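You operate a simulated robot arm through the tools that you are given. There is no shell and no other tool. Be economical: measure what you need, move in short steps, check, and stop when the job is done.

You run a simulated robot arm. Do the job below in one go: nothing can be reset, and whatever is moved stays where it is left.

Task
Take the dustpan and put it on the blue sheet. Then fetch the red brush from the steel ledge under the taps and set it on the black tray. Then put one of the paste tubs from the lower shelf over the kegs on the green card. Then put one of the brass bushes from the inside of the parts tray on the shelf over the lasting bench. Then open the lasting bench door, take the blue rag from the top of the steel bench and leave it on the floor of the lasting cupboard, then shut the door. Then put the grey insert from the top of the steel bench on the top of the booth turntable. Then take the tin marked "WAX 3" from the top of the steel bench and put it on the grey sole there. Then take the wedge sole on the third shelf from the top of the mould rack and put it away on the top of the sample table. Then stack the big paint jar that says "white" from the clear top behind the small machines on top of the big paint jar that says "blue". Then stack the small paint jar labelled "green" from the clear top behind the small machines on top of the small paint jar that says "brown". Then fetch the black heel with the largest size on its label from the middle of the steel table and set it on the top shelf of the mould rack. Then take the part b jug on the top of the warming cabinet and put it away on the steel ledge under the taps. Keep to this order. Set down upright: dustpan, tin, part b jug.

The check looks at the end state, three seconds after you hand in, the way a careful person would. Anything else that was tipped, shoved, dropped, spilled or broken makes it a failure. Flat cloth is picked up by pressing the open fingertips on it (5 to 10 N) and closing them slowly along it; thin cloth reads only 2 to 8 mm in the jaws.

Robot
A 7-joint arm with a fingered hand on a trunk, on a base that drives. Base frame: it is fixed to the floor where the robot stands at the start and does not move with it; the origin is under the middle of the robot, x ahead of it, y to its left, z up. Units: m, rad, N and s.
With the tool pointing down near the work surface it reaches from about 0.16 to 0.3 m from the robot's upright axis, wherever it stands. Its first joint turns from -2.007 to 2.007 rad. Places, roughly: big paint jar [-6.75, 0.25, 1]; black heel [-6.75, 0, 0.75]; black tray (17x15x3 cm) [0.7, -1.6, 0.3]; blue rag (5x5x4 cm) [-9.7, 3, 0.9]; blue sheet (33x20x1 cm) [-1.9, 0.4, 0.8]; brass bush (4x4x3 cm) [-9.8, 2.6, 0.9]; dustpan (12x15x12 cm) [0.5, 0.1, 0.8]; floor of the lasting cupboard [-9.8, 0.2, 0.1]; green card [-1.75, 3, 1]; grey insert (5x6x2 cm) [-9.8, 3.1, 0.9]; grey sole [-9.75, 3.25, 1]; lasting bench door [-9.5, 0.2, 0.5]; part b jug [0.75, -2.25, 1]; paste tub [1, -0.75, 1.25]; red brush (12x5x9 cm) [0.6, 0.3, 0.8]; shelf over the lasting bench [-9.9, -0.2, 1.2]; small paint jar [-6.75, 0.25, 1]; steel ledge under the taps (25x118 cm) [0.54, 0.3, 0.76]; tin [-9.75, 3.75, 1]; top of the booth turntable [-6.1, -0.1, 0.9]; top of the sample table [-6.4, 0.9, 0.8]; top shelf of the mould rack [-9.9, 1.8, 1.7]; wedge sole [-10, 1.75, 1]. Payload 5 kg.
The TCP is the grasp point between the finger pads, 0.032 m short of the fingertips. In the tool frame z runs along the fingers and y along their closing line. Largest opening 0.16 m; the body of the gripper starts 0.089 m behind the TCP. The gripper is a hand of 4 fingers: y runs from the thumb to the fingers, the wrist lies at [0, 0, -0.267] in the tool frame, and closing takes about 1.5 s.
Orientation is that of the tool frame in the base frame, as a unit quaternion [x, y, z, w]. With the fingers straight down and closing along the base's y, the tool's x points along the base's -x, its y along +y and its z along -z.

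Tools
- The arm moves only by the tool servo_tool. Its argument "steps" is a list that holds one entry, the list of rows, each a list of 6 numbers: the shift along the base's x, y, z in m, then the turn, a rotation vector about the base's x, y, z in rad. In form: [[[dx, dy, dz, wx, wy, wz], ...]]. A call has 1 to 10 rows; each row is the pose to reach, as a shift and turn from the pose commanded when the call began. "grip" is the gripper command, from -1 (fully open) to 1 (shut), values between in proportion, set as the call begins (left out, the last holds). Rows are played at 5 a second. More than 0.05 m and 0.15 rad between two rows, or a gripper value outside its range, and nothing of the call is played. Where a pose cannot be reached the arm comes as near as it can. A force on the tool above 40 N (or 10 N above the force at the start of the call, whichever is more), or a blocked arm, ends the call early, and 0.2 s more pass. Each finger travels about 0.045 m/s and halts on what it meets, pressing with about 25 N; the grip force reading is that of the motor and also rises with nothing between the fingers. The clock runs only during rows and for 0.2 s after the last one: add rows that repeat a pose to give the fingers time. It gives the time, the measured TCP pose, the force on the tool (base axes), the opening and the grip force at its end, in the units of the frame above (readings bear some noise), with the torque about the TCP (base axes, N m) and any sound that the robot's microphone picked up.
- Cameras (640 x 400 px; columns grow to the right, rows downward): "scene" is now at [0.0119, 0.1836, 2.0209]; the picture's right is [-0.27, -0.96, 0.00], its down [-0.78, 0.22, -0.59] and it looks along [0.57, -0.16, -0.81] (base axes); focal length 269 px, centre (320, 200). "wrist" rides on the gripper at [0.08, -0.004, -0.114] in the tool frame; the picture's right is [0.05, 1.00, 0.00], its down [-0.82, 0.04, -0.58] and it looks along [-0.58, 0.03, 0.82] (tool axes); focal length 265 px, centre (320, 200). There is no depth. A picture from a camera that has moved, and an enlarged one, comes with that camera's place and axes in the base frame and with its lens.
- capture(camera): a new picture of that camera. The clock stands still meanwhile.
- slide_trunk(by): slides the trunk up (or, below 0, down) by that many m; the arm and the scene camera ride with it, the base frame stays. It gives what a move gives, with no picture.
- steer(legs): drives the robot by 1 to 6 legs, each [ahead, turn to the left] in m and rad, along the robot's own axes; the way and the turn of a leg run together, so that a leg with both is an arc; at most 1.5 m and 3.142 rad a leg. The arm and the cameras ride along, it lands a little off, and it stops where it bumps. It gives what a move gives.
- hand_shape(shape): the hand has 4 fingers and takes this shape, open, in about a second: jaw (thumb against the fingers, like two jaws); tri (thumb and two fingers); tip (a fingertip pinch); poke (one finger out to press); point (the index stretched); flat (the hand flat); cup (the hand cupped); fist (a fist). The gripper value then closes the fingers along that shape, each until it touches; the sizes above hold for jaw. It gives what a move gives, with no picture.
- turn_head(pan, tilt): turns the head with the scene camera to pan (to the left, within 2.705 rad either way) and tilt (down, from -0.506 to 1.204), counted from straight ahead of the robot. It gives what a move gives.
- inspect(camera, box): a new picture of the part [left, top, right, bottom] of that camera's present view, enlarged. The clock stands still meanwhile.
- job_done(): hands the job in; it is judged then, once.

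Go step by step. Nothing tells you exact positions but the pictures and the camera data: compare them with the known pose of the tool, close in by small moves and look again before you grip or let go. The budget is 588 turns and 360 pictures, counting those below and the enlarged ones. Unless the task says otherwise, let go and move clear before handing in, and close with one line.

The tools are called after "Call:" by a JSON object that holds its "api" and its "payload". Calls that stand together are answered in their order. servo_tool: Moves the arm, as the interface text tells. Its arguments: {"type":"object","properties":{"steps":{"type":"array","items":{"type":"array","items":{"type":"array","items":{"type":"number"}}}},"grip":{"type":"number"}},"required":["steps"]} The other tools are called the same way: slide_trunk (by) slides the trunk up or down; hand_shape (shape) gives the hand a shape; steer (legs) drives the base; turn_head (pan, tilt) turns the head that bears the scene camera; capture (camera) takes a picture; inspect (camera, box) takes an enlarged picture of a part of a camera's view; job_done () hands the job in.

At the start:

```text
t: 0.0
eef_pos: [0.563, -0.3026, 1.4744]
orientation: [0.0, 1.0, -0.001, 0.001]
wrist_force: [-1.0, -0.4, 0.6]
ft_torque: [0.01, 0.06, 0.02]
finger_gap: 0.1598
grip_force: 0.0
shape: jaw
trunk travel left (down, up): [-0.875, 0.115]
robot x, y, heading: [0.0036, 0.0026, 0.001]
head pan, tilt: [-0.276, 0.939]
```

scene: 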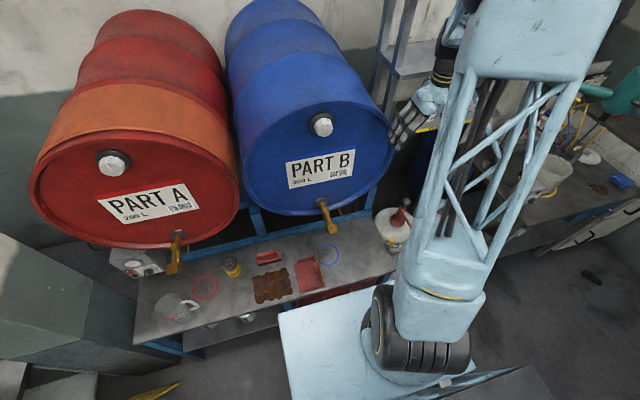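
wrist: 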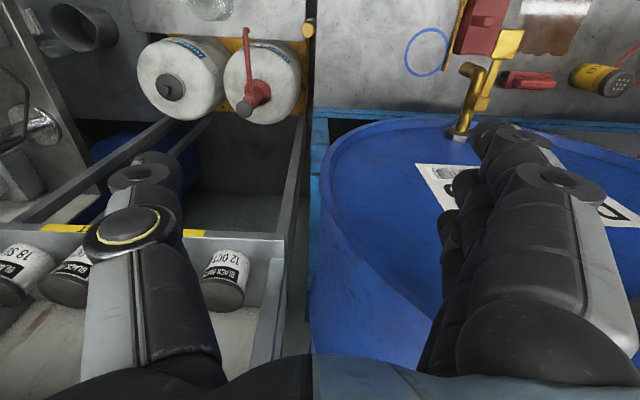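

I see the two drums, with the ledge beneath them carrying the dustpan and the red brush. I'll look closer at the ledge first.

Call:
{"api": "inspect", "payload": {"camera": "scene", "box": [120, 200, 440, 400]}}

Call:
{"api": "turn_head", "payload": {"pan": 0.3, "tilt": 0.9}}

Call:
{"api": "capture", "payload": {"camera": "scene"}}

```text
2.00 times, centred on (280, 300) of scene
camera zoom: at [0.0119, 0.1836, 2.0209], right [-0.27, -0.96, 0.0], down [-0.78, 0.22, -0.59], along [0.57, -0.16, -0.81], focal length 538 px, centre (400, 0)
```

zoom: 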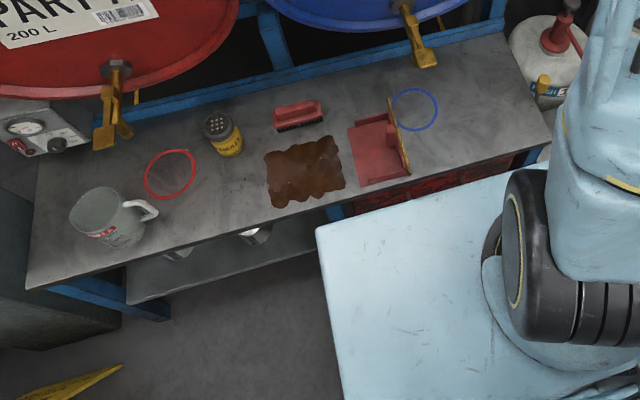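

```text
t: 1.0
eef_pos: [0.5628, -0.3012, 1.473]
orientation: [0.0, 1.0, 0.001, 0.0]
wrist_force: [0.1, 0.5, 0.1]
ft_torque: [0.01, -0.02, -0.01]
finger_gap: 0.1598
grip_force: 0.1
shape: jaw
trunk travel left (down, up): [-0.875, 0.115]
robot x, y, heading: [0.0002, 0.0046, 0.003]
head pan, tilt: [0.3, 0.901]
```

```text
356 pictures are left
camera scene: at [0.0135, 0.2257, 2.0237], right [0.29, -0.96, 0.0], down [-0.75, -0.23, -0.62], along [0.59, 0.18, -0.78], focal length 269 px, centre (320, 200)
```

scene: 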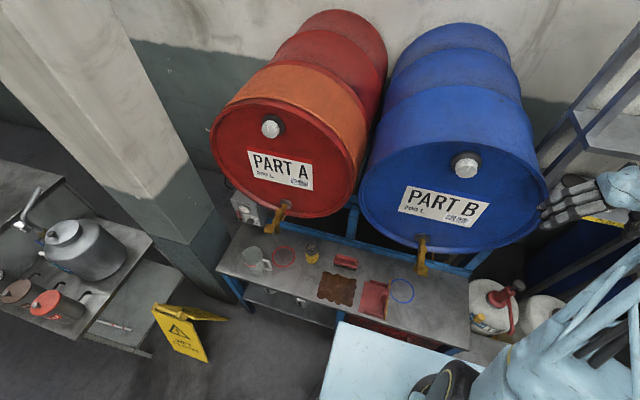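

The dustpan and brush both sit on the ledge at z≈0.77. I'll enlarge them and look down at the robot's own base to see how it is built.

Call:
{"api": "inspect", "payload": {"camera": "scene", "box": [290, 240, 450, 340]}}

Call:
{"api": "turn_head", "payload": {"pan": -0.6, "tilt": 1.2}}

Call:
{"api": "capture", "payload": {"camera": "scene"}}

```text
4.00 times, centred on (370, 290) of scene
camera zoom: at [0.0135, 0.2257, 2.0237], right [0.29, -0.96, 0.0], down [-0.75, -0.23, -0.62], along [0.59, 0.18, -0.78], focal length 1076 px, centre (120, -160)
```

zoom: 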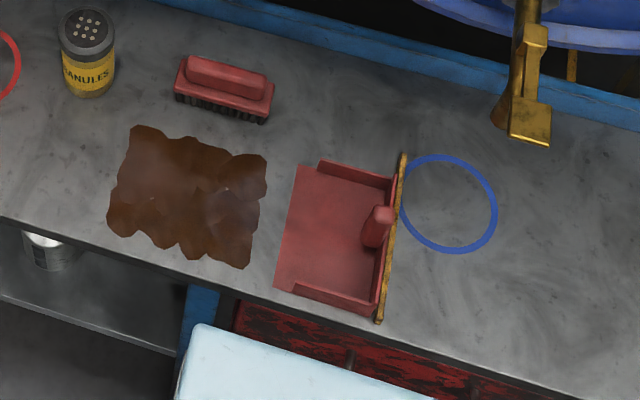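

```text
t: 2.2
eef_pos: [0.563, -0.3018, 1.4733]
orientation: [0.0, 1.0, 0.0, 0.0]
wrist_force: [-0.1, -0.1, 0.0]
ft_torque: [0.01, 0.01, 0.0]
finger_gap: 0.1597
grip_force: 0.0
shape: jaw
trunk travel left (down, up): [-0.875, 0.115]
robot x, y, heading: [0.0043, -0.0038, 0.003]
head pan, tilt: [-0.6, 1.201]
```

```text
354 pictures are left
camera scene: at [-0.0125, 0.172, 2.0039], right [-0.56, -0.83, 0.0], down [-0.77, 0.53, -0.36], along [0.3, -0.2, -0.93], focal length 269 px, centre (320, 200)
```

scene: 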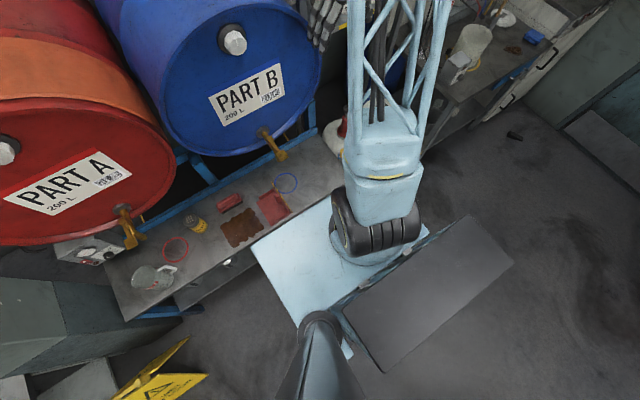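

The dustpan has its back and handle on the right side, next to the blue ring. I'll test what the trunk slide does, watching the base platform.

Call:
{"api": "slide_trunk", "payload": {"by": -0.2}}

Call:
{"api": "capture", "payload": {"camera": "scene"}}

Call:
{"api": "capture", "payload": {"camera": "wrist"}}

```text
t: 4.3
eef_pos: [0.5628, -0.3021, 1.2733]
orientation: [0.0, 1.0, 0.0, 0.0]
wrist_force: [-0.2, 0.4, 0.9]
ft_torque: [0.0, 0.03, -0.01]
finger_gap: 0.1599
grip_force: 0.1
shape: jaw
trunk travel left (down, up): [-0.675, 0.315]
robot x, y, heading: [0.0021, 0.0014, 0.002]
head pan, tilt: [-0.6, 1.201]
```

```text
353 pictures are left
camera scene: at [-0.0126, 0.172, 1.804], right [-0.56, -0.83, 0.0], down [-0.77, 0.53, -0.36], along [0.3, -0.2, -0.93], focal length 269 px, centre (320, 200)
```

scene: 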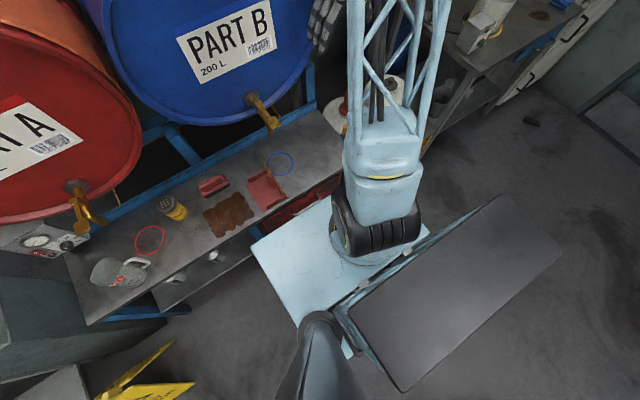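

```text
352 pictures are left
camera wrist: at [0.4813, -0.3072, 1.3883], right [-0.05, 1.0, 0.0], down [0.82, 0.04, 0.58], along [0.58, 0.03, -0.82], focal length 265 px, centre (320, 200)
```

wrist: 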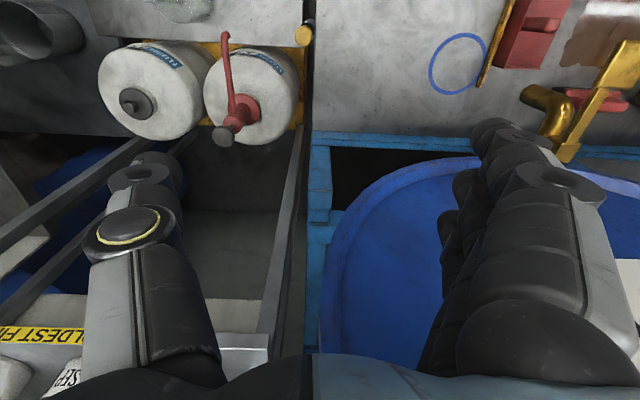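

The platform rides with the trunk, and the dark slab is the fixed base. Next I'll move the hand back from the drum and over the dustpan for a close look.

Call:
{"api": "servo_tool", "payload": {"steps": [[[-0.045, 0, 0, 0, 0, 0], [-0.09, 0.01, 0, 0, 0, 0], [-0.12, 0.05, 0, 0, 0, 0], [-0.12, 0.1, 0, 0, 0, 0], [-0.12, 0.15, 0, 0, 0, 0], [-0.12, 0.2, 0, 0, 0, 0], [-0.12, 0.25, 0, 0, 0, 0], [-0.12, 0.3, 0, 0, 0, 0], [-0.12, 0.35, 0, 0, 0, 0], [-0.12, 0.37, 0, 0, 0, 0]]]}}

Call:
{"api": "capture", "payload": {"camera": "wrist"}}

Call:
{"api": "capture", "payload": {"camera": "scene"}}

```text
t: 6.5
eef_pos: [0.4425, 0.0696, 1.2726]
orientation: [-0.001, 1.0, 0.0, -0.001]
wrist_force: [-0.7, 0.4, 0.3]
ft_torque: [0.01, -0.02, 0.0]
finger_gap: 0.16
grip_force: 0.0
shape: jaw
trunk travel left (down, up): [-0.675, 0.315]
robot x, y, heading: [0.0009, 0.0039, -0.002]
head pan, tilt: [-0.6, 1.201]
```

```text
351 pictures are left
camera wrist: at [0.3617, 0.0647, 1.3866], right [-0.05, 1.0, 0.0], down [0.82, 0.04, 0.58], along [0.58, 0.03, -0.82], focal length 265 px, centre (320, 200)
```

wrist: 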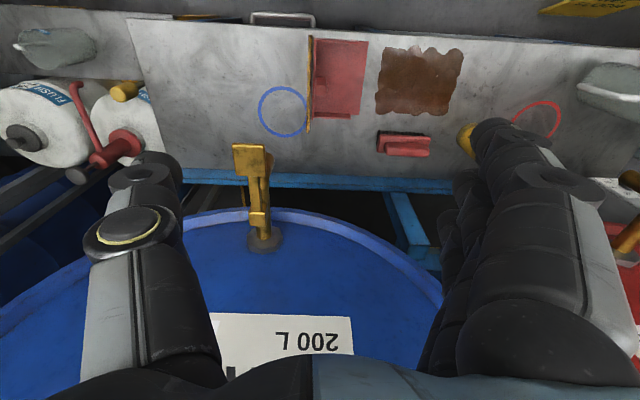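

```text
350 pictures are left
camera scene: at [-0.0088, 0.1661, 1.8094], right [-0.6, -0.8, 0.0], down [-0.71, 0.54, -0.45], along [0.36, -0.27, -0.89], focal length 269 px, centre (320, 200)
```

scene: 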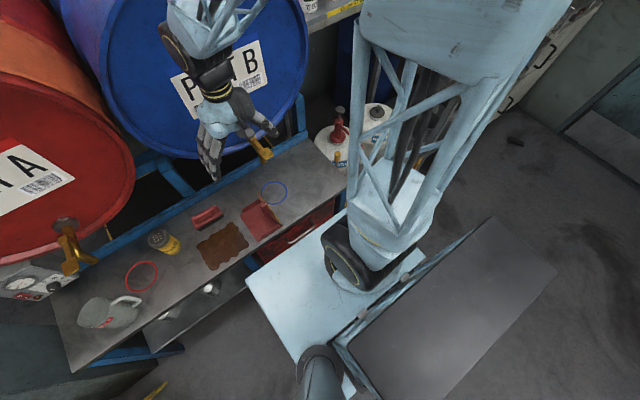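

The dustpan sits at about (0.48, 0.11). I'll enlarge it in the wrist view.

Call:
{"api": "inspect", "payload": {"camera": "wrist", "box": [240, 20, 400, 120]}}

Call:
{"api": "inspect", "payload": {"camera": "scene", "box": [180, 180, 340, 280]}}

```text
4.00 times, centred on (320, 70) of wrist
camera zoom: at [0.3617, 0.0647, 1.3866], right [-0.05, 1.0, 0.0], down [0.82, 0.04, 0.58], along [0.58, 0.03, -0.82], focal length 1062 px, centre (320, 720)
```

zoom: 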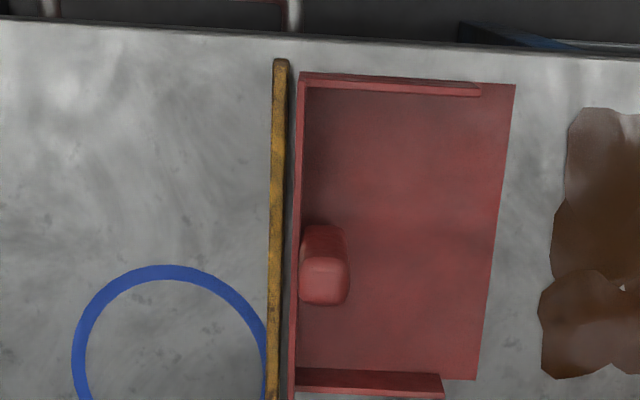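

```text
4.00 times, centred on (260, 230) of scene
camera zoom: at [-0.0088, 0.1661, 1.8094], right [-0.6, -0.8, 0.0], down [-0.71, 0.54, -0.45], along [0.36, -0.27, -0.89], focal length 1076 px, centre (560, 80)
```

zoom: 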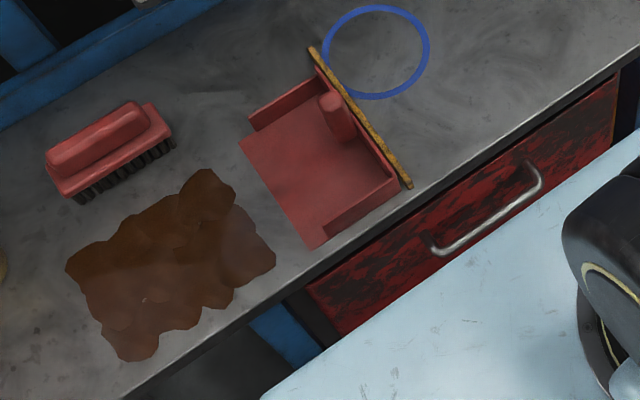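

The dustpan's upright handle is at about (0.478, 0.075), with its top near z≈0.89; a separate wooden stick stands beside it and must not be touched. I'll centre over the handle and lower the trunk.

Call:
{"api": "servo_tool", "payload": {"steps": [[[0.02, 0.005, 0, 0, 0, 0], [0.0355, 0.006, 0, 0, 0, 0]]]}}

Call:
{"api": "slide_trunk", "payload": {"by": -0.3}}

Call:
{"api": "capture", "payload": {"camera": "wrist"}}

Call:
{"api": "capture", "payload": {"camera": "scene"}}

```text
t: 7.2
eef_pos: [0.4776, 0.0743, 1.2745]
orientation: [0.001, 1.0, 0.0, 0.0]
wrist_force: [0.4, 0.1, -0.4]
ft_torque: [0.01, -0.01, -0.01]
finger_gap: 0.16
grip_force: 0.0
shape: jaw
trunk travel left (down, up): [-0.675, 0.315]
robot x, y, heading: [0.0024, -0.0014, -0.005]
head pan, tilt: [-0.6, 1.201]
```

```text
t: 10.2
eef_pos: [0.479, 0.0743, 0.9736]
orientation: [0.0, 1.0, 0.0, 0.0]
wrist_force: [-0.1, 0.6, 0.2]
ft_torque: [0.04, 0.01, -0.02]
finger_gap: 0.1597
grip_force: 0.0
shape: jaw
trunk travel left (down, up): [-0.375, 0.615]
robot x, y, heading: [-0.001, 0.0014, 0.001]
head pan, tilt: [-0.6, 1.201]
```

```text
347 pictures are left
camera wrist: at [0.3972, 0.0694, 1.0888], right [-0.05, 1.0, 0.0], down [0.82, 0.04, 0.58], along [0.58, 0.03, -0.82], focal length 265 px, centre (320, 200)
```

wrist: 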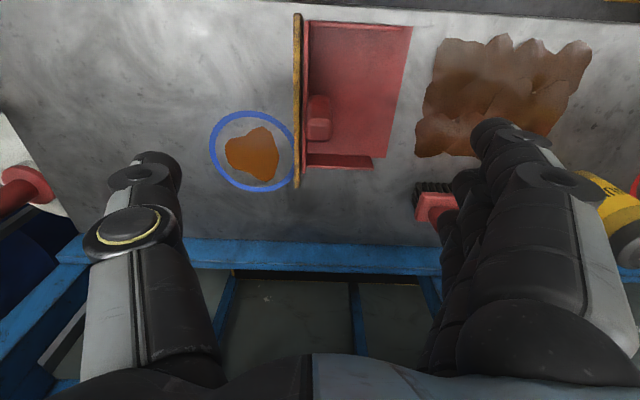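

```text
346 pictures are left
camera scene: at [-0.0107, 0.1713, 1.5055], right [-0.56, -0.83, 0.0], down [-0.76, 0.52, -0.39], along [0.32, -0.22, -0.92], focal length 269 px, centre (320, 200)
```

scene: 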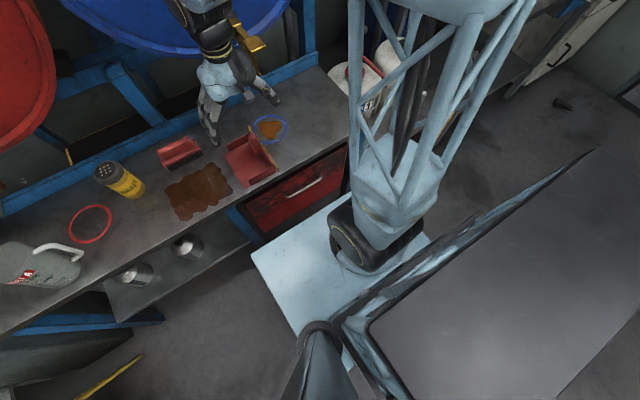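

A brown patch has appeared inside the blue ring under the tap. I'll check whether the tap is running before I go on.

Call:
{"api": "inspect", "payload": {"camera": "scene", "box": [150, 0, 350, 180]}}

Call:
{"api": "turn_head", "payload": {"pan": -0.2, "tilt": 0.8}}

Call:
{"api": "capture", "payload": {"camera": "scene"}}

```text
2.22 times, centred on (250, 90) of scene
camera zoom: at [-0.0107, 0.1713, 1.5055], right [-0.56, -0.83, 0.0], down [-0.76, 0.52, -0.39], along [0.32, -0.22, -0.92], focal length 598 px, centre (476, 444)
```

zoom: 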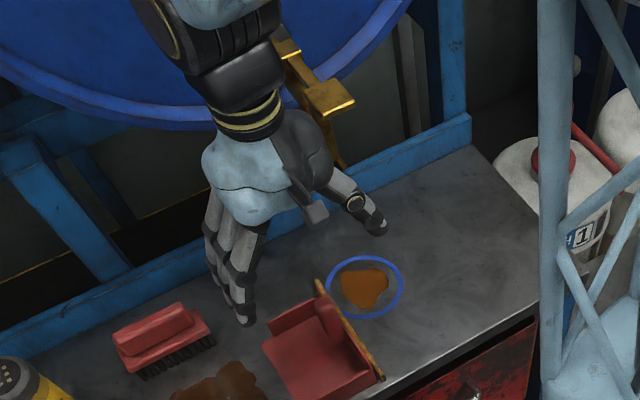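

```text
t: 11.0
eef_pos: [0.4786, 0.074, 0.9735]
orientation: [0.0, 1.0, 0.0, 0.0]
wrist_force: [0.8, 0.1, 0.1]
ft_torque: [-0.01, 0.02, -0.02]
finger_gap: 0.1602
grip_force: 0.1
shape: jaw
trunk travel left (down, up): [-0.375, 0.615]
robot x, y, heading: [-0.0014, -0.002, 0.003]
head pan, tilt: [-0.201, 0.799]
```

```text
344 pictures are left
camera scene: at [0.0203, 0.1876, 1.5316], right [-0.2, -0.98, 0.0], down [-0.7, 0.14, -0.7], along [0.68, -0.14, -0.72], focal length 269 px, centre (320, 200)
```

scene: 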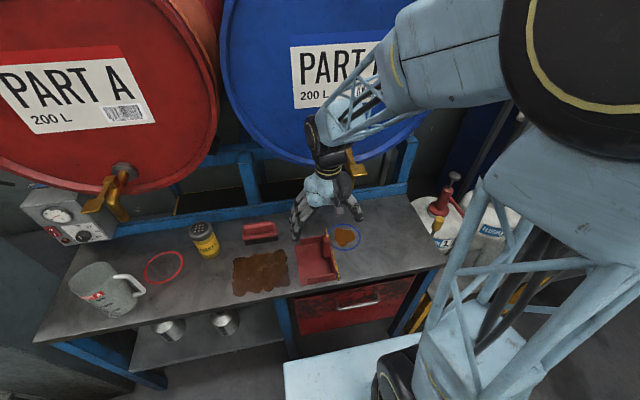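

The hand is lined up over the handle. I'll check the heights of the wall and stick before lowering.

Call:
{"api": "inspect", "payload": {"camera": "scene", "box": [270, 160, 400, 290]}}

Call:
{"api": "inspect", "payload": {"camera": "wrist", "box": [200, 0, 440, 200]}}

```text
3.08 times, centred on (335, 225) of scene
camera zoom: at [0.0203, 0.1876, 1.5316], right [-0.2, -0.98, 0.0], down [-0.7, 0.14, -0.7], along [0.68, -0.14, -0.72], focal length 827 px, centre (274, 123)
```

zoom: 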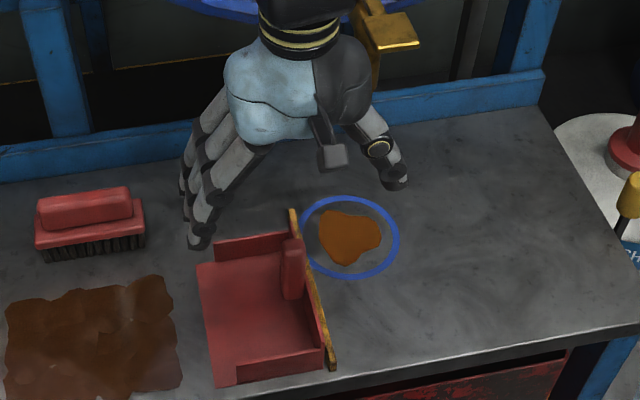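

```text
2.00 times, centred on (320, 100) of wrist
camera zoom: at [0.3971, 0.0694, 1.0887], right [-0.05, 1.0, 0.0], down [0.82, 0.04, 0.58], along [0.58, 0.03, -0.82], focal length 531 px, centre (320, 400)
```

zoom: 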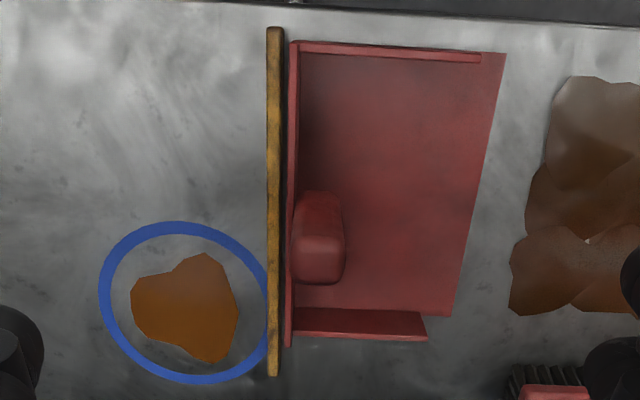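

The stick lies flat and low, so I can descend on the handle and close.

Call:
{"api": "servo_tool", "payload": {"steps": [[[0, 0, -0.03, 0, 0, 0], [0, 0, -0.06, 0, 0, 0], [0, 0, -0.09, 0, 0, 0], [0, 0, -0.11, 0, 0, 0], [0, 0, -0.11, 0, 0, 0]]]}}

Call:
{"api": "servo_tool", "payload": {"steps": [[[0, 0, 0, 0, 0, 0], [0, 0, 0, 0, 0, 0], [0, 0, 0, 0, 0, 0], [0, 0, 0, 0, 0, 0], [0, 0, 0, 0, 0, 0], [0, 0, 0, 0, 0, 0], [0, 0, 0, 0, 0, 0], [0, 0, 0, 0, 0, 0], [0, 0, 0, 0, 0, 0]]], "grip": 1}}

Call:
{"api": "capture", "payload": {"camera": "wrist"}}

```text
t: 12.2
eef_pos: [0.4761, 0.0743, 0.8641]
orientation: [0.0, 1.0, 0.0, 0.0]
wrist_force: [-0.1, -1.0, 0.9]
ft_torque: [0.01, 0.0, -0.02]
finger_gap: 0.1599
grip_force: 0.0
shape: jaw
trunk travel left (down, up): [-0.375, 0.615]
robot x, y, heading: [0.0001, -0.0023, -0.004]
head pan, tilt: [-0.201, 0.799]
```

```text
t: 14.2
eef_pos: [0.4772, 0.0736, 0.865]
orientation: [0.0, 1.0, -0.001, 0.0]
wrist_force: [-0.5, -0.6, -0.2]
ft_torque: [0.01, 0.01, 0.03]
finger_gap: 0.0097
grip_force: 3.5
shape: jaw
trunk travel left (down, up): [-0.375, 0.615]
robot x, y, heading: [0.001, -0.0, 0.001]
head pan, tilt: [-0.201, 0.799]
```

```text
341 pictures are left
camera wrist: at [0.3955, 0.0691, 0.9795], right [-0.05, 1.0, 0.0], down [0.82, 0.04, 0.58], along [0.58, 0.03, -0.82], focal length 265 px, centre (320, 200)
```

wrist: 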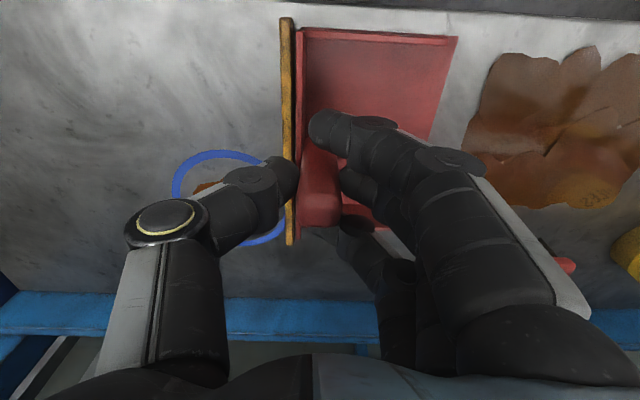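

The fingers are around the handle but the grip force is still low; I'll give them more time and check.

Call:
{"api": "servo_tool", "payload": {"steps": [[[0, 0, 0, 0, 0, 0], [0, 0, 0, 0, 0, 0], [0, 0, 0, 0, 0, 0], [0, 0, 0, 0, 0, 0], [0, 0, 0, 0, 0, 0], [0, 0, 0, 0, 0, 0]]]}}

Call:
{"api": "inspect", "payload": {"camera": "wrist", "box": [200, 40, 520, 280]}}

Call:
{"api": "inspect", "payload": {"camera": "scene", "box": [230, 140, 430, 300]}}

```text
t: 15.6
eef_pos: [0.4765, 0.0731, 0.865]
orientation: [-0.001, 1.0, 0.0, -0.001]
wrist_force: [-0.4, -0.9, 1.2]
ft_torque: [0.19, 0.0, 0.01]
finger_gap: 0.0056
grip_force: 24.9
shape: jaw
trunk travel left (down, up): [-0.375, 0.615]
robot x, y, heading: [0.0017, 0.0032, -0.0]
head pan, tilt: [-0.201, 0.799]
```

```text
1.67 times, centred on (360, 160) of wrist
camera zoom: at [0.3955, 0.0691, 0.9795], right [-0.05, 1.0, 0.0], down [0.82, 0.04, 0.58], along [0.58, 0.03, -0.82], focal length 442 px, centre (253, 267)
```

zoom: 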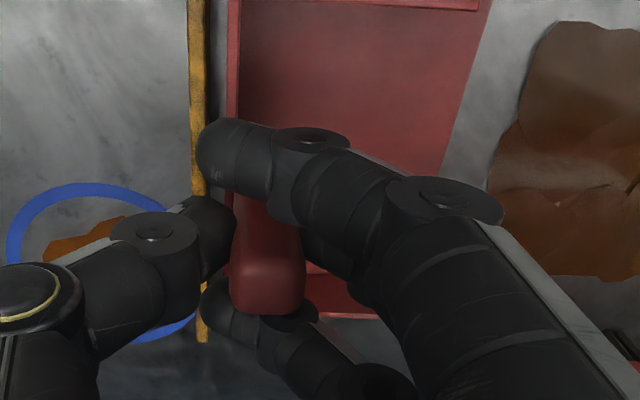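

```text
2.50 times, centred on (330, 220) of scene
camera zoom: at [0.0203, 0.1875, 1.5316], right [-0.2, -0.98, 0.0], down [-0.7, 0.14, -0.7], along [0.68, -0.14, -0.72], focal length 672 px, centre (295, 150)
```

zoom: 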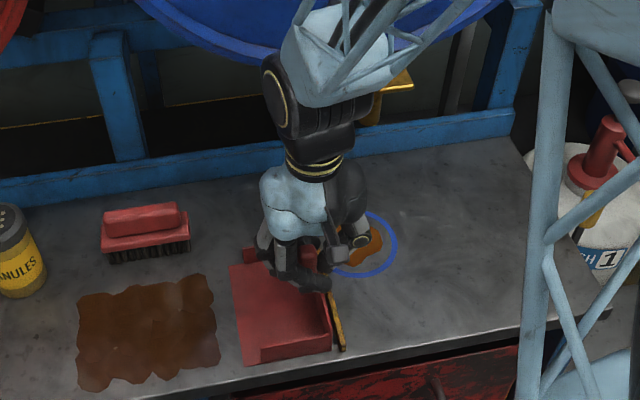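

The thumb and middle finger hold the handle while the outer fingers pass on either side. I'll lift slightly and check.

Call:
{"api": "servo_tool", "payload": {"steps": [[[0, 0, 0.02, 0, 0, 0], [0, 0, 0.05, 0, 0, 0], [0, 0, 0.08, 0, 0, 0]]]}}

Call:
{"api": "capture", "payload": {"camera": "wrist"}}

Call:
{"api": "inspect", "payload": {"camera": "scene", "box": [230, 140, 430, 300]}}

```text
t: 16.4
eef_pos: [0.4776, 0.0737, 0.9429]
orientation: [0.0, 1.0, 0.0, 0.0]
wrist_force: [-0.2, 0.2, -1.9]
ft_torque: [0.0, 0.01, 0.01]
finger_gap: 0.0044
grip_force: 24.9
shape: jaw
trunk travel left (down, up): [-0.375, 0.615]
robot x, y, heading: [-0.0004, 0.0018, -0.001]
head pan, tilt: [-0.201, 0.799]
```

```text
338 pictures are left
camera wrist: at [0.3968, 0.0691, 1.0584], right [-0.05, 1.0, 0.0], down [0.82, 0.04, 0.58], along [0.58, 0.03, -0.82], focal length 265 px, centre (320, 200)
```

wrist: 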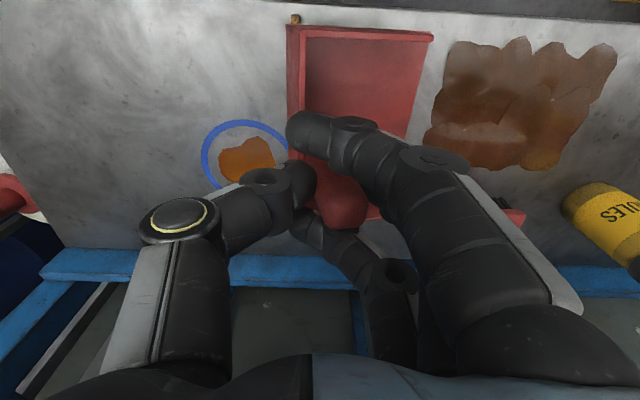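

```text
2.50 times, centred on (330, 220) of scene
camera zoom: at [0.0203, 0.1877, 1.5316], right [-0.2, -0.98, 0.0], down [-0.7, 0.14, -0.7], along [0.68, -0.14, -0.72], focal length 672 px, centre (295, 150)
```

zoom: 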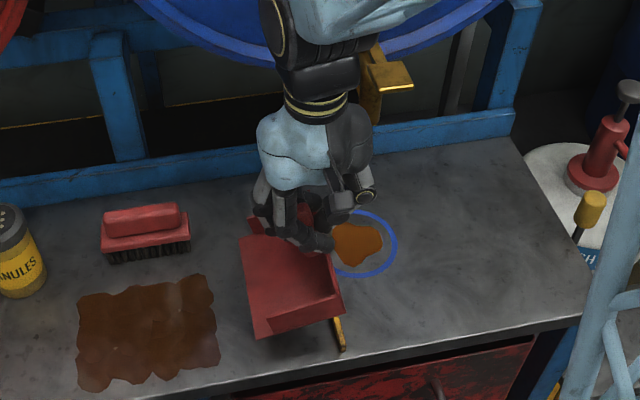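

The dustpan is held and off the ledge. I'll raise it clear, pull it in, and look around behind for the blue sheet.

Call:
{"api": "servo_tool", "payload": {"steps": [[[0, 0, 0.04, 0, 0, 0], [-0.04, 0, 0.07, 0, 0, 0], [-0.08, 0, 0.1, 0, 0, 0]]]}}

Call:
{"api": "slide_trunk", "payload": {"by": 0.2}}

Call:
{"api": "turn_head", "payload": {"pan": 2.6, "tilt": 0.5}}

Call:
{"api": "capture", "payload": {"camera": "scene"}}

Call:
{"api": "turn_head", "payload": {"pan": -2.6, "tilt": 0.5}}

Call:
{"api": "capture", "payload": {"camera": "scene"}}

Call:
{"api": "turn_head", "payload": {"pan": 1.5, "tilt": 0.5}}

Call:
{"api": "capture", "payload": {"camera": "scene"}}

Call:
{"api": "turn_head", "payload": {"pan": -1.5, "tilt": 0.5}}

Call:
{"api": "capture", "payload": {"camera": "scene"}}

```text
t: 17.2
eef_pos: [0.3972, 0.0778, 1.0453]
orientation: [0.0, 1.0, 0.0, 0.001]
wrist_force: [0.9, 0.2, -0.9]
ft_torque: [0.0, 0.01, 0.01]
finger_gap: 0.0046
grip_force: 24.5
shape: jaw
trunk travel left (down, up): [-0.375, 0.615]
robot x, y, heading: [-0.0004, -0.0017, -0.002]
head pan, tilt: [-0.201, 0.799]
```

```text
t: 19.4
eef_pos: [0.3984, 0.0763, 1.244]
orientation: [0.001, 1.0, 0.001, 0.0]
wrist_force: [0.4, 0.5, -1.8]
ft_torque: [-0.02, 0.06, -0.01]
finger_gap: 0.0045
grip_force: 24.3
shape: jaw
trunk travel left (down, up): [-0.575, 0.415]
robot x, y, heading: [-0.0018, 0.0021, -0.001]
head pan, tilt: [-0.201, 0.799]
```

```text
t: 21.9
eef_pos: [0.3992, 0.0771, 1.2441]
orientation: [0.0, 1.0, 0.0, 0.0]
wrist_force: [0.5, -0.4, -1.1]
ft_torque: [0.0, 0.0, 0.0]
finger_gap: 0.0044
grip_force: 24.7
shape: jaw
trunk travel left (down, up): [-0.575, 0.415]
robot x, y, heading: [0.0008, 0.0007, 0.002]
head pan, tilt: [2.601, 0.499]
```

```text
336 pictures are left
camera scene: at [-0.1367, 0.2507, 1.7576], right [0.52, 0.86, 0.0], down [0.41, -0.25, -0.88], along [-0.75, 0.45, -0.48], focal length 269 px, centre (320, 200)
```

scene: 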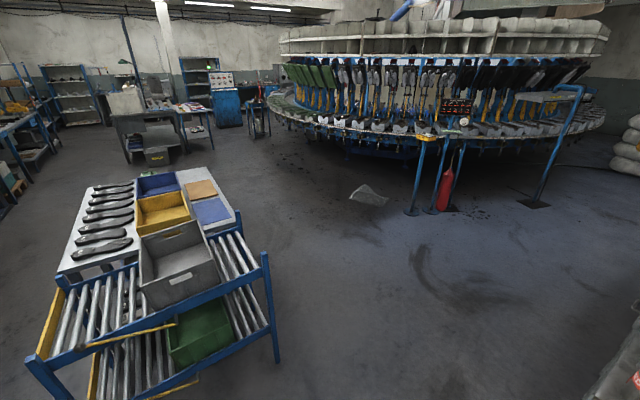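

```text
t: 25.9
eef_pos: [0.3974, 0.0767, 1.2436]
orientation: [0.0, 1.0, 0.0, 0.0]
wrist_force: [-0.8, 0.7, -2.7]
ft_torque: [-0.03, 0.01, 0.02]
finger_gap: 0.0044
grip_force: 25.8
shape: jaw
trunk travel left (down, up): [-0.575, 0.415]
robot x, y, heading: [-0.0012, -0.0019, 0.004]
head pan, tilt: [-2.601, 0.499]
```

```text
335 pictures are left
camera scene: at [-0.1367, 0.1569, 1.7576], right [-0.52, 0.86, 0.0], down [0.41, 0.25, -0.88], along [-0.75, -0.45, -0.48], focal length 269 px, centre (320, 200)
```

scene: 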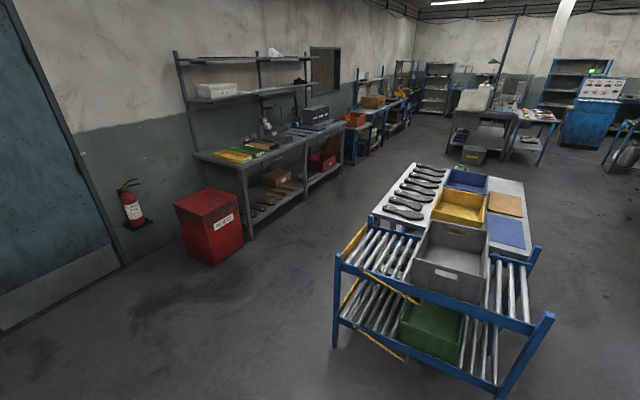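

```text
t: 29.3
eef_pos: [0.3996, 0.0766, 1.2448]
orientation: [-0.001, 1.0, 0.0, 0.0]
wrist_force: [-0.3, -0.6, -1.2]
ft_torque: [-0.02, 0.02, 0.02]
finger_gap: 0.0049
grip_force: 25.1
shape: jaw
trunk travel left (down, up): [-0.575, 0.415]
robot x, y, heading: [0.0007, -0.0038, 0.004]
head pan, tilt: [1.499, 0.499]
```

```text
334 pictures are left
camera scene: at [-0.0522, 0.2945, 1.7576], right [1.0, -0.07, 0.0], down [-0.03, -0.48, -0.88], along [0.06, 0.88, -0.48], focal length 269 px, centre (320, 200)
```

scene: 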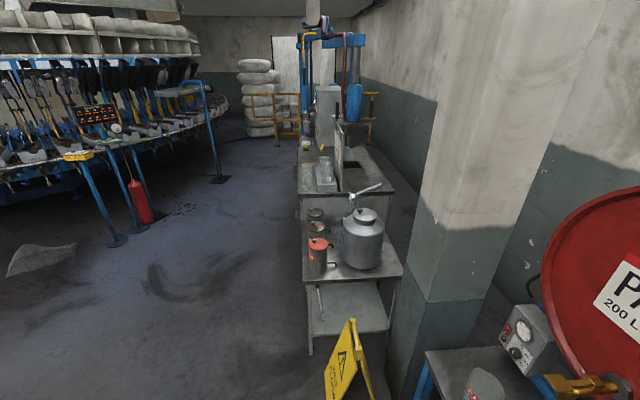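

```text
t: 31.9
eef_pos: [0.3984, 0.0763, 1.2437]
orientation: [0.0, 1.0, 0.0, 0.0]
wrist_force: [0.8, 0.2, -1.5]
ft_torque: [-0.03, 0.04, -0.01]
finger_gap: 0.0044
grip_force: 24.7
shape: jaw
trunk travel left (down, up): [-0.575, 0.415]
robot x, y, heading: [-0.0011, 0.0007, -0.0]
head pan, tilt: [-1.499, 0.499]
```

```text
333 pictures are left
camera scene: at [-0.0522, 0.113, 1.7576], right [-1.0, -0.07, 0.0], down [-0.03, 0.48, -0.88], along [0.06, -0.88, -0.48], focal length 269 px, centre (320, 200)
```

scene: 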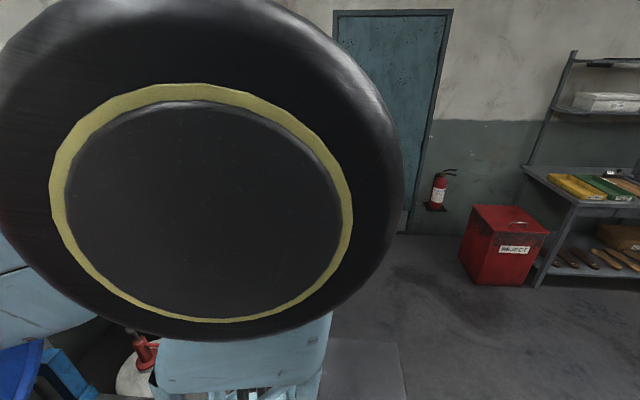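

The blue sheet is on the roller cart's white top at about (-1.9, 0.41), next to an orange sheet and right of the bins. I'll back away, go round, and come at it from its +y side.

Call:
{"api": "steer", "payload": {"legs": [[-0.7, 0], [0, 1.571], [1.1, 0], [0, 1.571]]}}

Call:
{"api": "turn_head", "payload": {"pan": 0.5, "tilt": 0.6}}

Call:
{"api": "capture", "payload": {"camera": "scene"}}

```text
t: 49.0
eef_pos: [-1.1235, 0.9964, 1.2452]
orientation: [1.0, 0.029, 0.0, 0.0]
wrist_force: [0.1, -0.3, -1.4]
ft_torque: [-0.02, 0.03, -0.01]
finger_gap: 0.0044
grip_force: 25.1
shape: jaw
trunk travel left (down, up): [-0.575, 0.415]
robot x, y, heading: [-0.7273, 1.0924, -3.088]
head pan, tilt: [-1.499, 0.499]
```

```text
t: 50.9
eef_pos: [-1.1243, 0.998, 1.2448]
orientation: [1.0, 0.029, -0.001, 0.0]
wrist_force: [-1.1, -0.2, -1.8]
ft_torque: [0.01, 0.02, -0.04]
finger_gap: 0.0047
grip_force: 24.5
shape: jaw
trunk travel left (down, up): [-0.575, 0.415]
robot x, y, heading: [-0.7297, 1.0986, -3.085]
head pan, tilt: [0.499, 0.6]
```

```text
332 pictures are left
camera scene: at [-0.7327, 0.8496, 1.7485], right [-0.53, 0.85, 0.0], down [0.48, 0.3, -0.83], along [-0.7, -0.43, -0.56], focal length 269 px, centre (320, 200)
```

scene: 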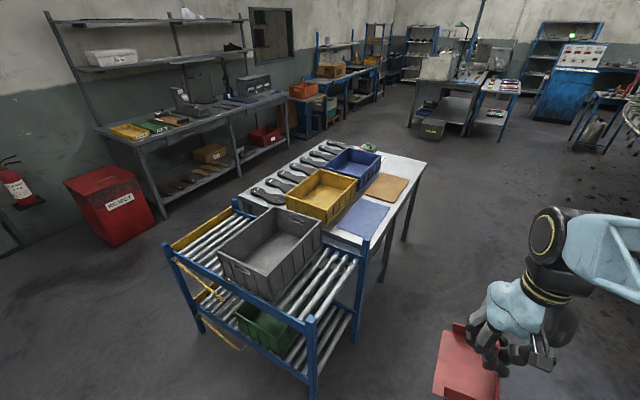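

The blue sheet spans roughly x -2.06…-1.73, y 0.31…0.5, with the yellow bin on its far side. I'll drive alongside it and turn to face it.

Call:
{"api": "steer", "payload": {"legs": [[1.25, 0], [0, 1.517]]}}

Call:
{"api": "turn_head", "payload": {"pan": 0.0, "tilt": 0.9}}

Call:
{"api": "capture", "payload": {"camera": "scene"}}

```text
t: 61.0
eef_pos: [-1.8967, 0.6255, 1.245]
orientation: [0.709, 0.705, 0.0, 0.0]
wrist_force: [1.0, -0.2, -1.1]
ft_torque: [-0.01, 0.01, -0.01]
finger_gap: 0.0044
grip_force: 24.8
shape: jaw
trunk travel left (down, up): [-0.575, 0.415]
robot x, y, heading: [-1.9717, 1.0225, -1.575]
head pan, tilt: [0.499, 0.6]
```

```text
t: 62.0
eef_pos: [-1.8975, 0.6263, 1.2448]
orientation: [0.709, 0.705, 0.0, 0.0]
wrist_force: [0.0, 0.7, -1.1]
ft_torque: [-0.02, 0.02, 0.0]
finger_gap: 0.0045
grip_force: 24.9
shape: jaw
trunk travel left (down, up): [-0.575, 0.415]
robot x, y, heading: [-1.9704, 1.0213, -1.58]
head pan, tilt: [0.0, 0.901]
```

```text
331 pictures are left
camera scene: at [-1.7666, 1.0093, 1.7237], right [-1.0, 0.01, 0.0], down [0.0, 0.78, -0.62], along [0.0, -0.62, -0.78], focal length 269 px, centre (320, 200)
```

scene: 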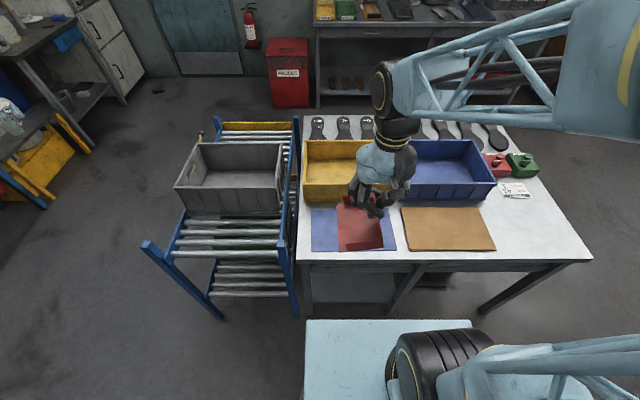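

The blue sheet measures x -2.06…-1.73, y 0.31…0.52. I'll move the dustpan so it centres there, then check it.

Call:
{"api": "servo_tool", "payload": {"steps": [[[0, -0.045, 0, 0, 0, 0], [-0.01, -0.09, 0, 0, 0, 0], [-0.02, -0.135, 0, 0, 0, 0], [-0.03, -0.18, 0, 0, 0, 0], [-0.043, -0.213, 0, 0, 0, 0]]]}}

Call:
{"api": "slide_trunk", "payload": {"by": -0.24}}

Call:
{"api": "capture", "payload": {"camera": "scene"}}

Call:
{"api": "capture", "payload": {"camera": "wrist"}}

```text
t: 63.2
eef_pos: [-1.9406, 0.4134, 1.2458]
orientation: [0.71, 0.705, 0.001, -0.001]
wrist_force: [0.7, 0.4, -1.6]
ft_torque: [0.05, -0.01, 0.0]
finger_gap: 0.0048
grip_force: 25.5
shape: jaw
trunk travel left (down, up): [-0.575, 0.415]
robot x, y, heading: [-1.9693, 1.0255, -1.575]
head pan, tilt: [0.0, 0.901]
```

```text
t: 65.7
eef_pos: [-1.9411, 0.4137, 1.0076]
orientation: [0.709, 0.705, 0.0, 0.001]
wrist_force: [-0.5, 0.9, -0.8]
ft_torque: [0.03, 0.02, 0.0]
finger_gap: 0.0045
grip_force: 25.0
shape: jaw
trunk travel left (down, up): [-0.335, 0.655]
robot x, y, heading: [-1.9709, 1.0237, -1.575]
head pan, tilt: [0.0, 0.901]
```

```text
330 pictures are left
camera scene: at [-1.7667, 1.0093, 1.4837], right [-1.0, 0.01, 0.0], down [0.0, 0.78, -0.62], along [0.0, -0.62, -0.78], focal length 269 px, centre (320, 200)
```

scene: 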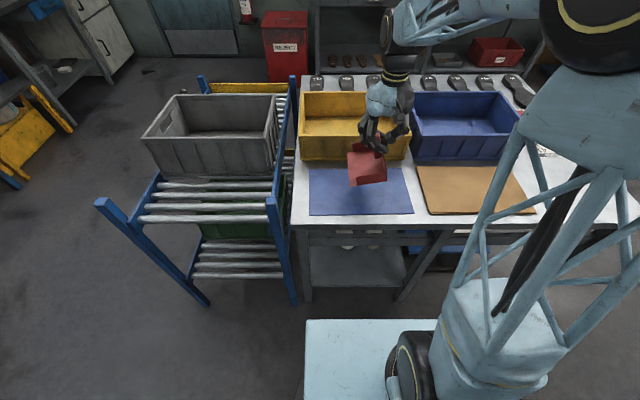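

```text
329 pictures are left
camera wrist: at [-1.9447, 0.4934, 1.1219], right [1.0, 0.05, 0.0], down [0.04, -0.82, 0.58], along [0.03, -0.58, -0.82], focal length 265 px, centre (320, 200)
```

wrist: 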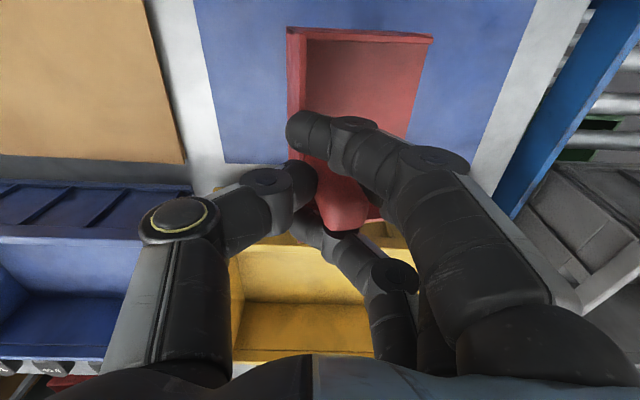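

Call:
{"api": "inspect", "payload": {"camera": "scene", "box": [290, 70, 450, 230]}}

```text
2.50 times, centred on (370, 150) of scene
camera zoom: at [-1.7667, 1.0093, 1.4837], right [-1.0, 0.01, 0.0], down [0.0, 0.78, -0.62], along [0.0, -0.62, -0.78], focal length 672 px, centre (195, 325)
```

zoom: 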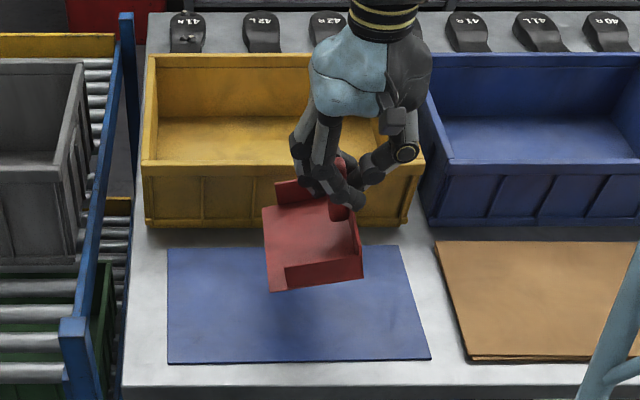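

The pan sags about 10° on its open side; I'll level it and lower it most of the way.

Call:
{"api": "servo_tool", "payload": {"steps": [[[0, 0, -0.02, 0, -0.09, 0], [0, 0, -0.04, 0, -0.17, 0], [0, 0, -0.06, 0, -0.17, 0], [0, 0, -0.075, 0, -0.17, 0]]]}}

Call:
{"api": "inspect", "payload": {"camera": "scene", "box": [290, 70, 450, 230]}}

```text
t: 66.7
eef_pos: [-1.9385, 0.4148, 0.9313]
orientation: [0.706, 0.703, 0.061, 0.06]
wrist_force: [0.4, 0.8, -2.6]
ft_torque: [0.02, 0.03, -0.01]
finger_gap: 0.0044
grip_force: 25.0
shape: jaw
trunk travel left (down, up): [-0.335, 0.655]
robot x, y, heading: [-1.9718, 1.0239, -1.582]
head pan, tilt: [0.0, 0.901]
```

```text
2.50 times, centred on (370, 150) of scene
camera zoom: at [-1.7666, 1.0093, 1.4837], right [-1.0, 0.01, 0.0], down [0.0, 0.78, -0.62], along [0.0, -0.62, -0.78], focal length 672 px, centre (195, 325)
```

zoom: 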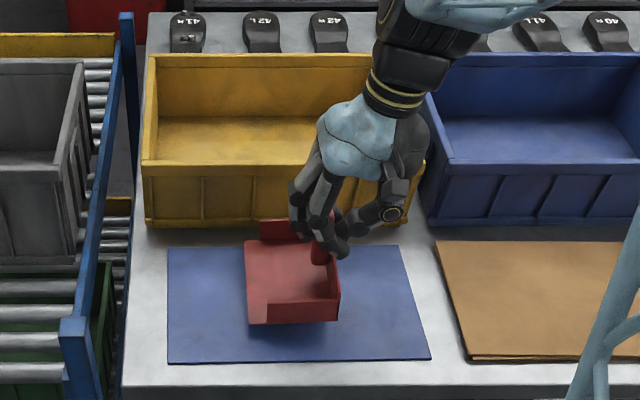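

The pan is level and centred just above the sheet. I'll lower it gently until it touches.

Call:
{"api": "servo_tool", "payload": {"steps": [[[0, 0, -0.01, 0, 0, 0], [0, 0, -0.018, 0, 0, 0], [0, 0, -0.024, 0, 0, 0], [0, 0, -0.03, 0, 0, 0], [0, 0, -0.033, 0, 0, 0]]]}}

Call:
{"api": "inspect", "payload": {"camera": "scene", "box": [290, 70, 450, 230]}}

```text
t: 67.9
eef_pos: [-1.9416, 0.4147, 0.9002]
orientation: [0.707, 0.702, 0.058, 0.061]
wrist_force: [-9.4, -2.1, 25.7]
ft_torque: [-0.02, -0.22, 0.01]
finger_gap: 0.0067
grip_force: 25.3
shape: jaw
trunk travel left (down, up): [-0.335, 0.655]
robot x, y, heading: [-1.9731, 1.0263, -1.577]
head pan, tilt: [0.0, 0.901]
```

```text
2.50 times, centred on (370, 150) of scene
camera zoom: at [-1.7675, 1.0105, 1.4843], right [-1.0, 0.01, 0.0], down [0.01, 0.78, -0.62], along [0.0, -0.62, -0.78], focal length 672 px, centre (195, 325)
```

zoom: 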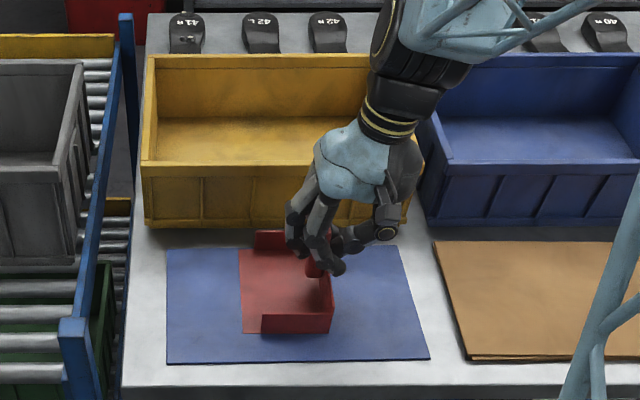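

It's seated on the sheet. I'll ease the pressure, open, and rise.

Call:
{"api": "servo_tool", "payload": {"steps": [[[0, 0, 0.002, 0, 0, 0], [0, 0, 0.002, 0, 0, 0], [0, 0, 0.002, 0, 0, 0], [0, 0, 0.002, 0, 0, 0], [0, 0, 0.002, 0, 0, 0], [0, 0, 0.002, 0, 0, 0], [0, 0, 0.002, 0, 0, 0], [0, 0, 0.002, 0, 0, 0], [0, 0, 0.002, 0, 0, 0]]], "grip": -1}}

Call:
{"api": "servo_tool", "payload": {"steps": [[[0, 0, 0.03, 0, 0, 0], [0, 0, 0.07, 0, 0.05, 0], [0, 0, 0.11, 0, 0.11, 0], [0, 0, 0.15, 0, 0.17, 0]]]}}

Call:
{"api": "inspect", "payload": {"camera": "scene", "box": [270, 50, 470, 250]}}

```text
t: 69.9
eef_pos: [-1.9397, 0.4146, 0.9006]
orientation: [0.707, 0.703, 0.06, 0.06]
wrist_force: [0.2, 0.9, -0.1]
ft_torque: [0.02, 0.02, 0.0]
finger_gap: 0.16
grip_force: 0.1
shape: jaw
trunk travel left (down, up): [-0.335, 0.655]
robot x, y, heading: [-1.9688, 1.0239, -1.58]
head pan, tilt: [0.0, 0.901]
```

```text
t: 70.9
eef_pos: [-1.9411, 0.4131, 1.0507]
orientation: [0.71, 0.705, -0.001, 0.0]
wrist_force: [0.9, 0.4, -0.8]
ft_torque: [0.03, -0.05, 0.0]
finger_gap: 0.1601
grip_force: 0.1
shape: jaw
trunk travel left (down, up): [-0.335, 0.655]
robot x, y, heading: [-1.9734, 1.0306, -1.58]
head pan, tilt: [0.0, 0.901]
```

```text
2.00 times, centred on (370, 150) of scene
camera zoom: at [-1.7666, 1.0094, 1.4836], right [-1.0, 0.01, 0.0], down [0.0, 0.78, -0.62], along [0.0, -0.62, -0.78], focal length 538 px, centre (220, 300)
```

zoom: 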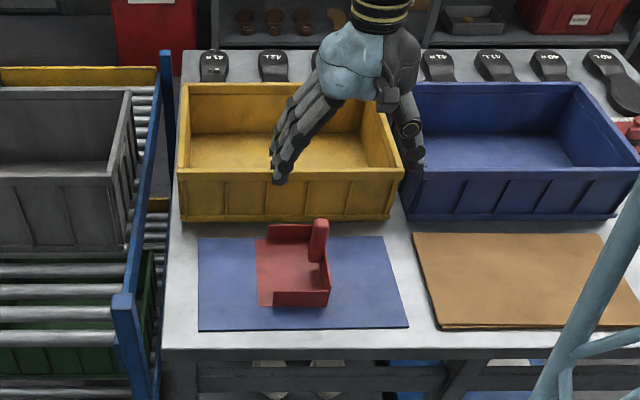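

The dustpan stands upright on the blue sheet. I'll pull the arm in and drive back to the ledge for the red brush at about (0.60, 0.27).

Call:
{"api": "servo_tool", "payload": {"steps": [[[0, 0.05, 0.03, 0, 0, 0], [0, 0.1, 0.06, 0, 0, 0], [0, 0.15, 0.1, 0, 0, 0], [0, 0.2, 0.14, 0, 0, 0], [0, 0.24, 0.18, 0, 0, 0]]]}}

Call:
{"api": "steer", "payload": {"legs": [[0, 1.575], [1.27, 0], [0, -1.08], [0.85, 0], [0, 1.08]]}}

Call:
{"api": "turn_head", "payload": {"pan": 0.0, "tilt": 0.7}}

Call:
{"api": "capture", "payload": {"camera": "scene"}}

```text
refused: row 1 steps farther than a row can; nothing moved
```

```text
t: 91.1
eef_pos: [0.2849, 0.259, 1.051]
orientation: [0.006, 1.0, -0.001, 0.0]
wrist_force: [-0.1, 1.4, -1.2]
ft_torque: [0.0, -0.01, 0.0]
finger_gap: 0.1599
grip_force: 0.1
shape: jaw
trunk travel left (down, up): [-0.335, 0.655]
robot x, y, heading: [-0.3279, 0.2364, -0.013]
head pan, tilt: [0.0, 0.901]
```

```text
t: 91.8
eef_pos: [0.2842, 0.2581, 1.0499]
orientation: [0.008, 1.0, 0.0, 0.0]
wrist_force: [0.4, -0.3, -0.2]
ft_torque: [0.02, -0.02, 0.01]
finger_gap: 0.16
grip_force: 0.1
shape: jaw
trunk travel left (down, up): [-0.335, 0.655]
robot x, y, heading: [-0.3279, 0.2327, -0.011]
head pan, tilt: [0.0, 0.7]
```

```text
324 pictures are left
camera scene: at [-0.2987, 0.4365, 1.4998], right [-0.01, -1.0, 0.0], down [-0.64, 0.01, -0.76], along [0.76, -0.01, -0.64], focal length 269 px, centre (320, 200)
```

scene: 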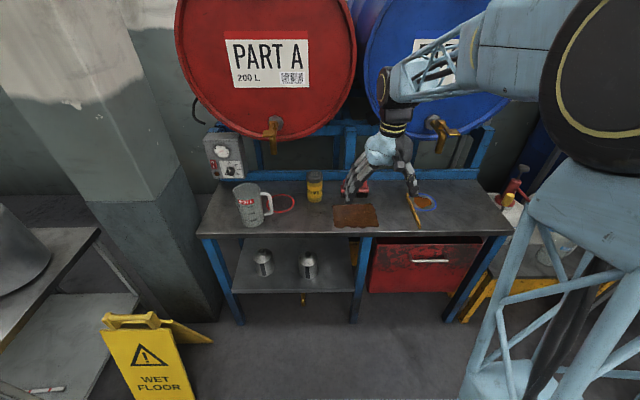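

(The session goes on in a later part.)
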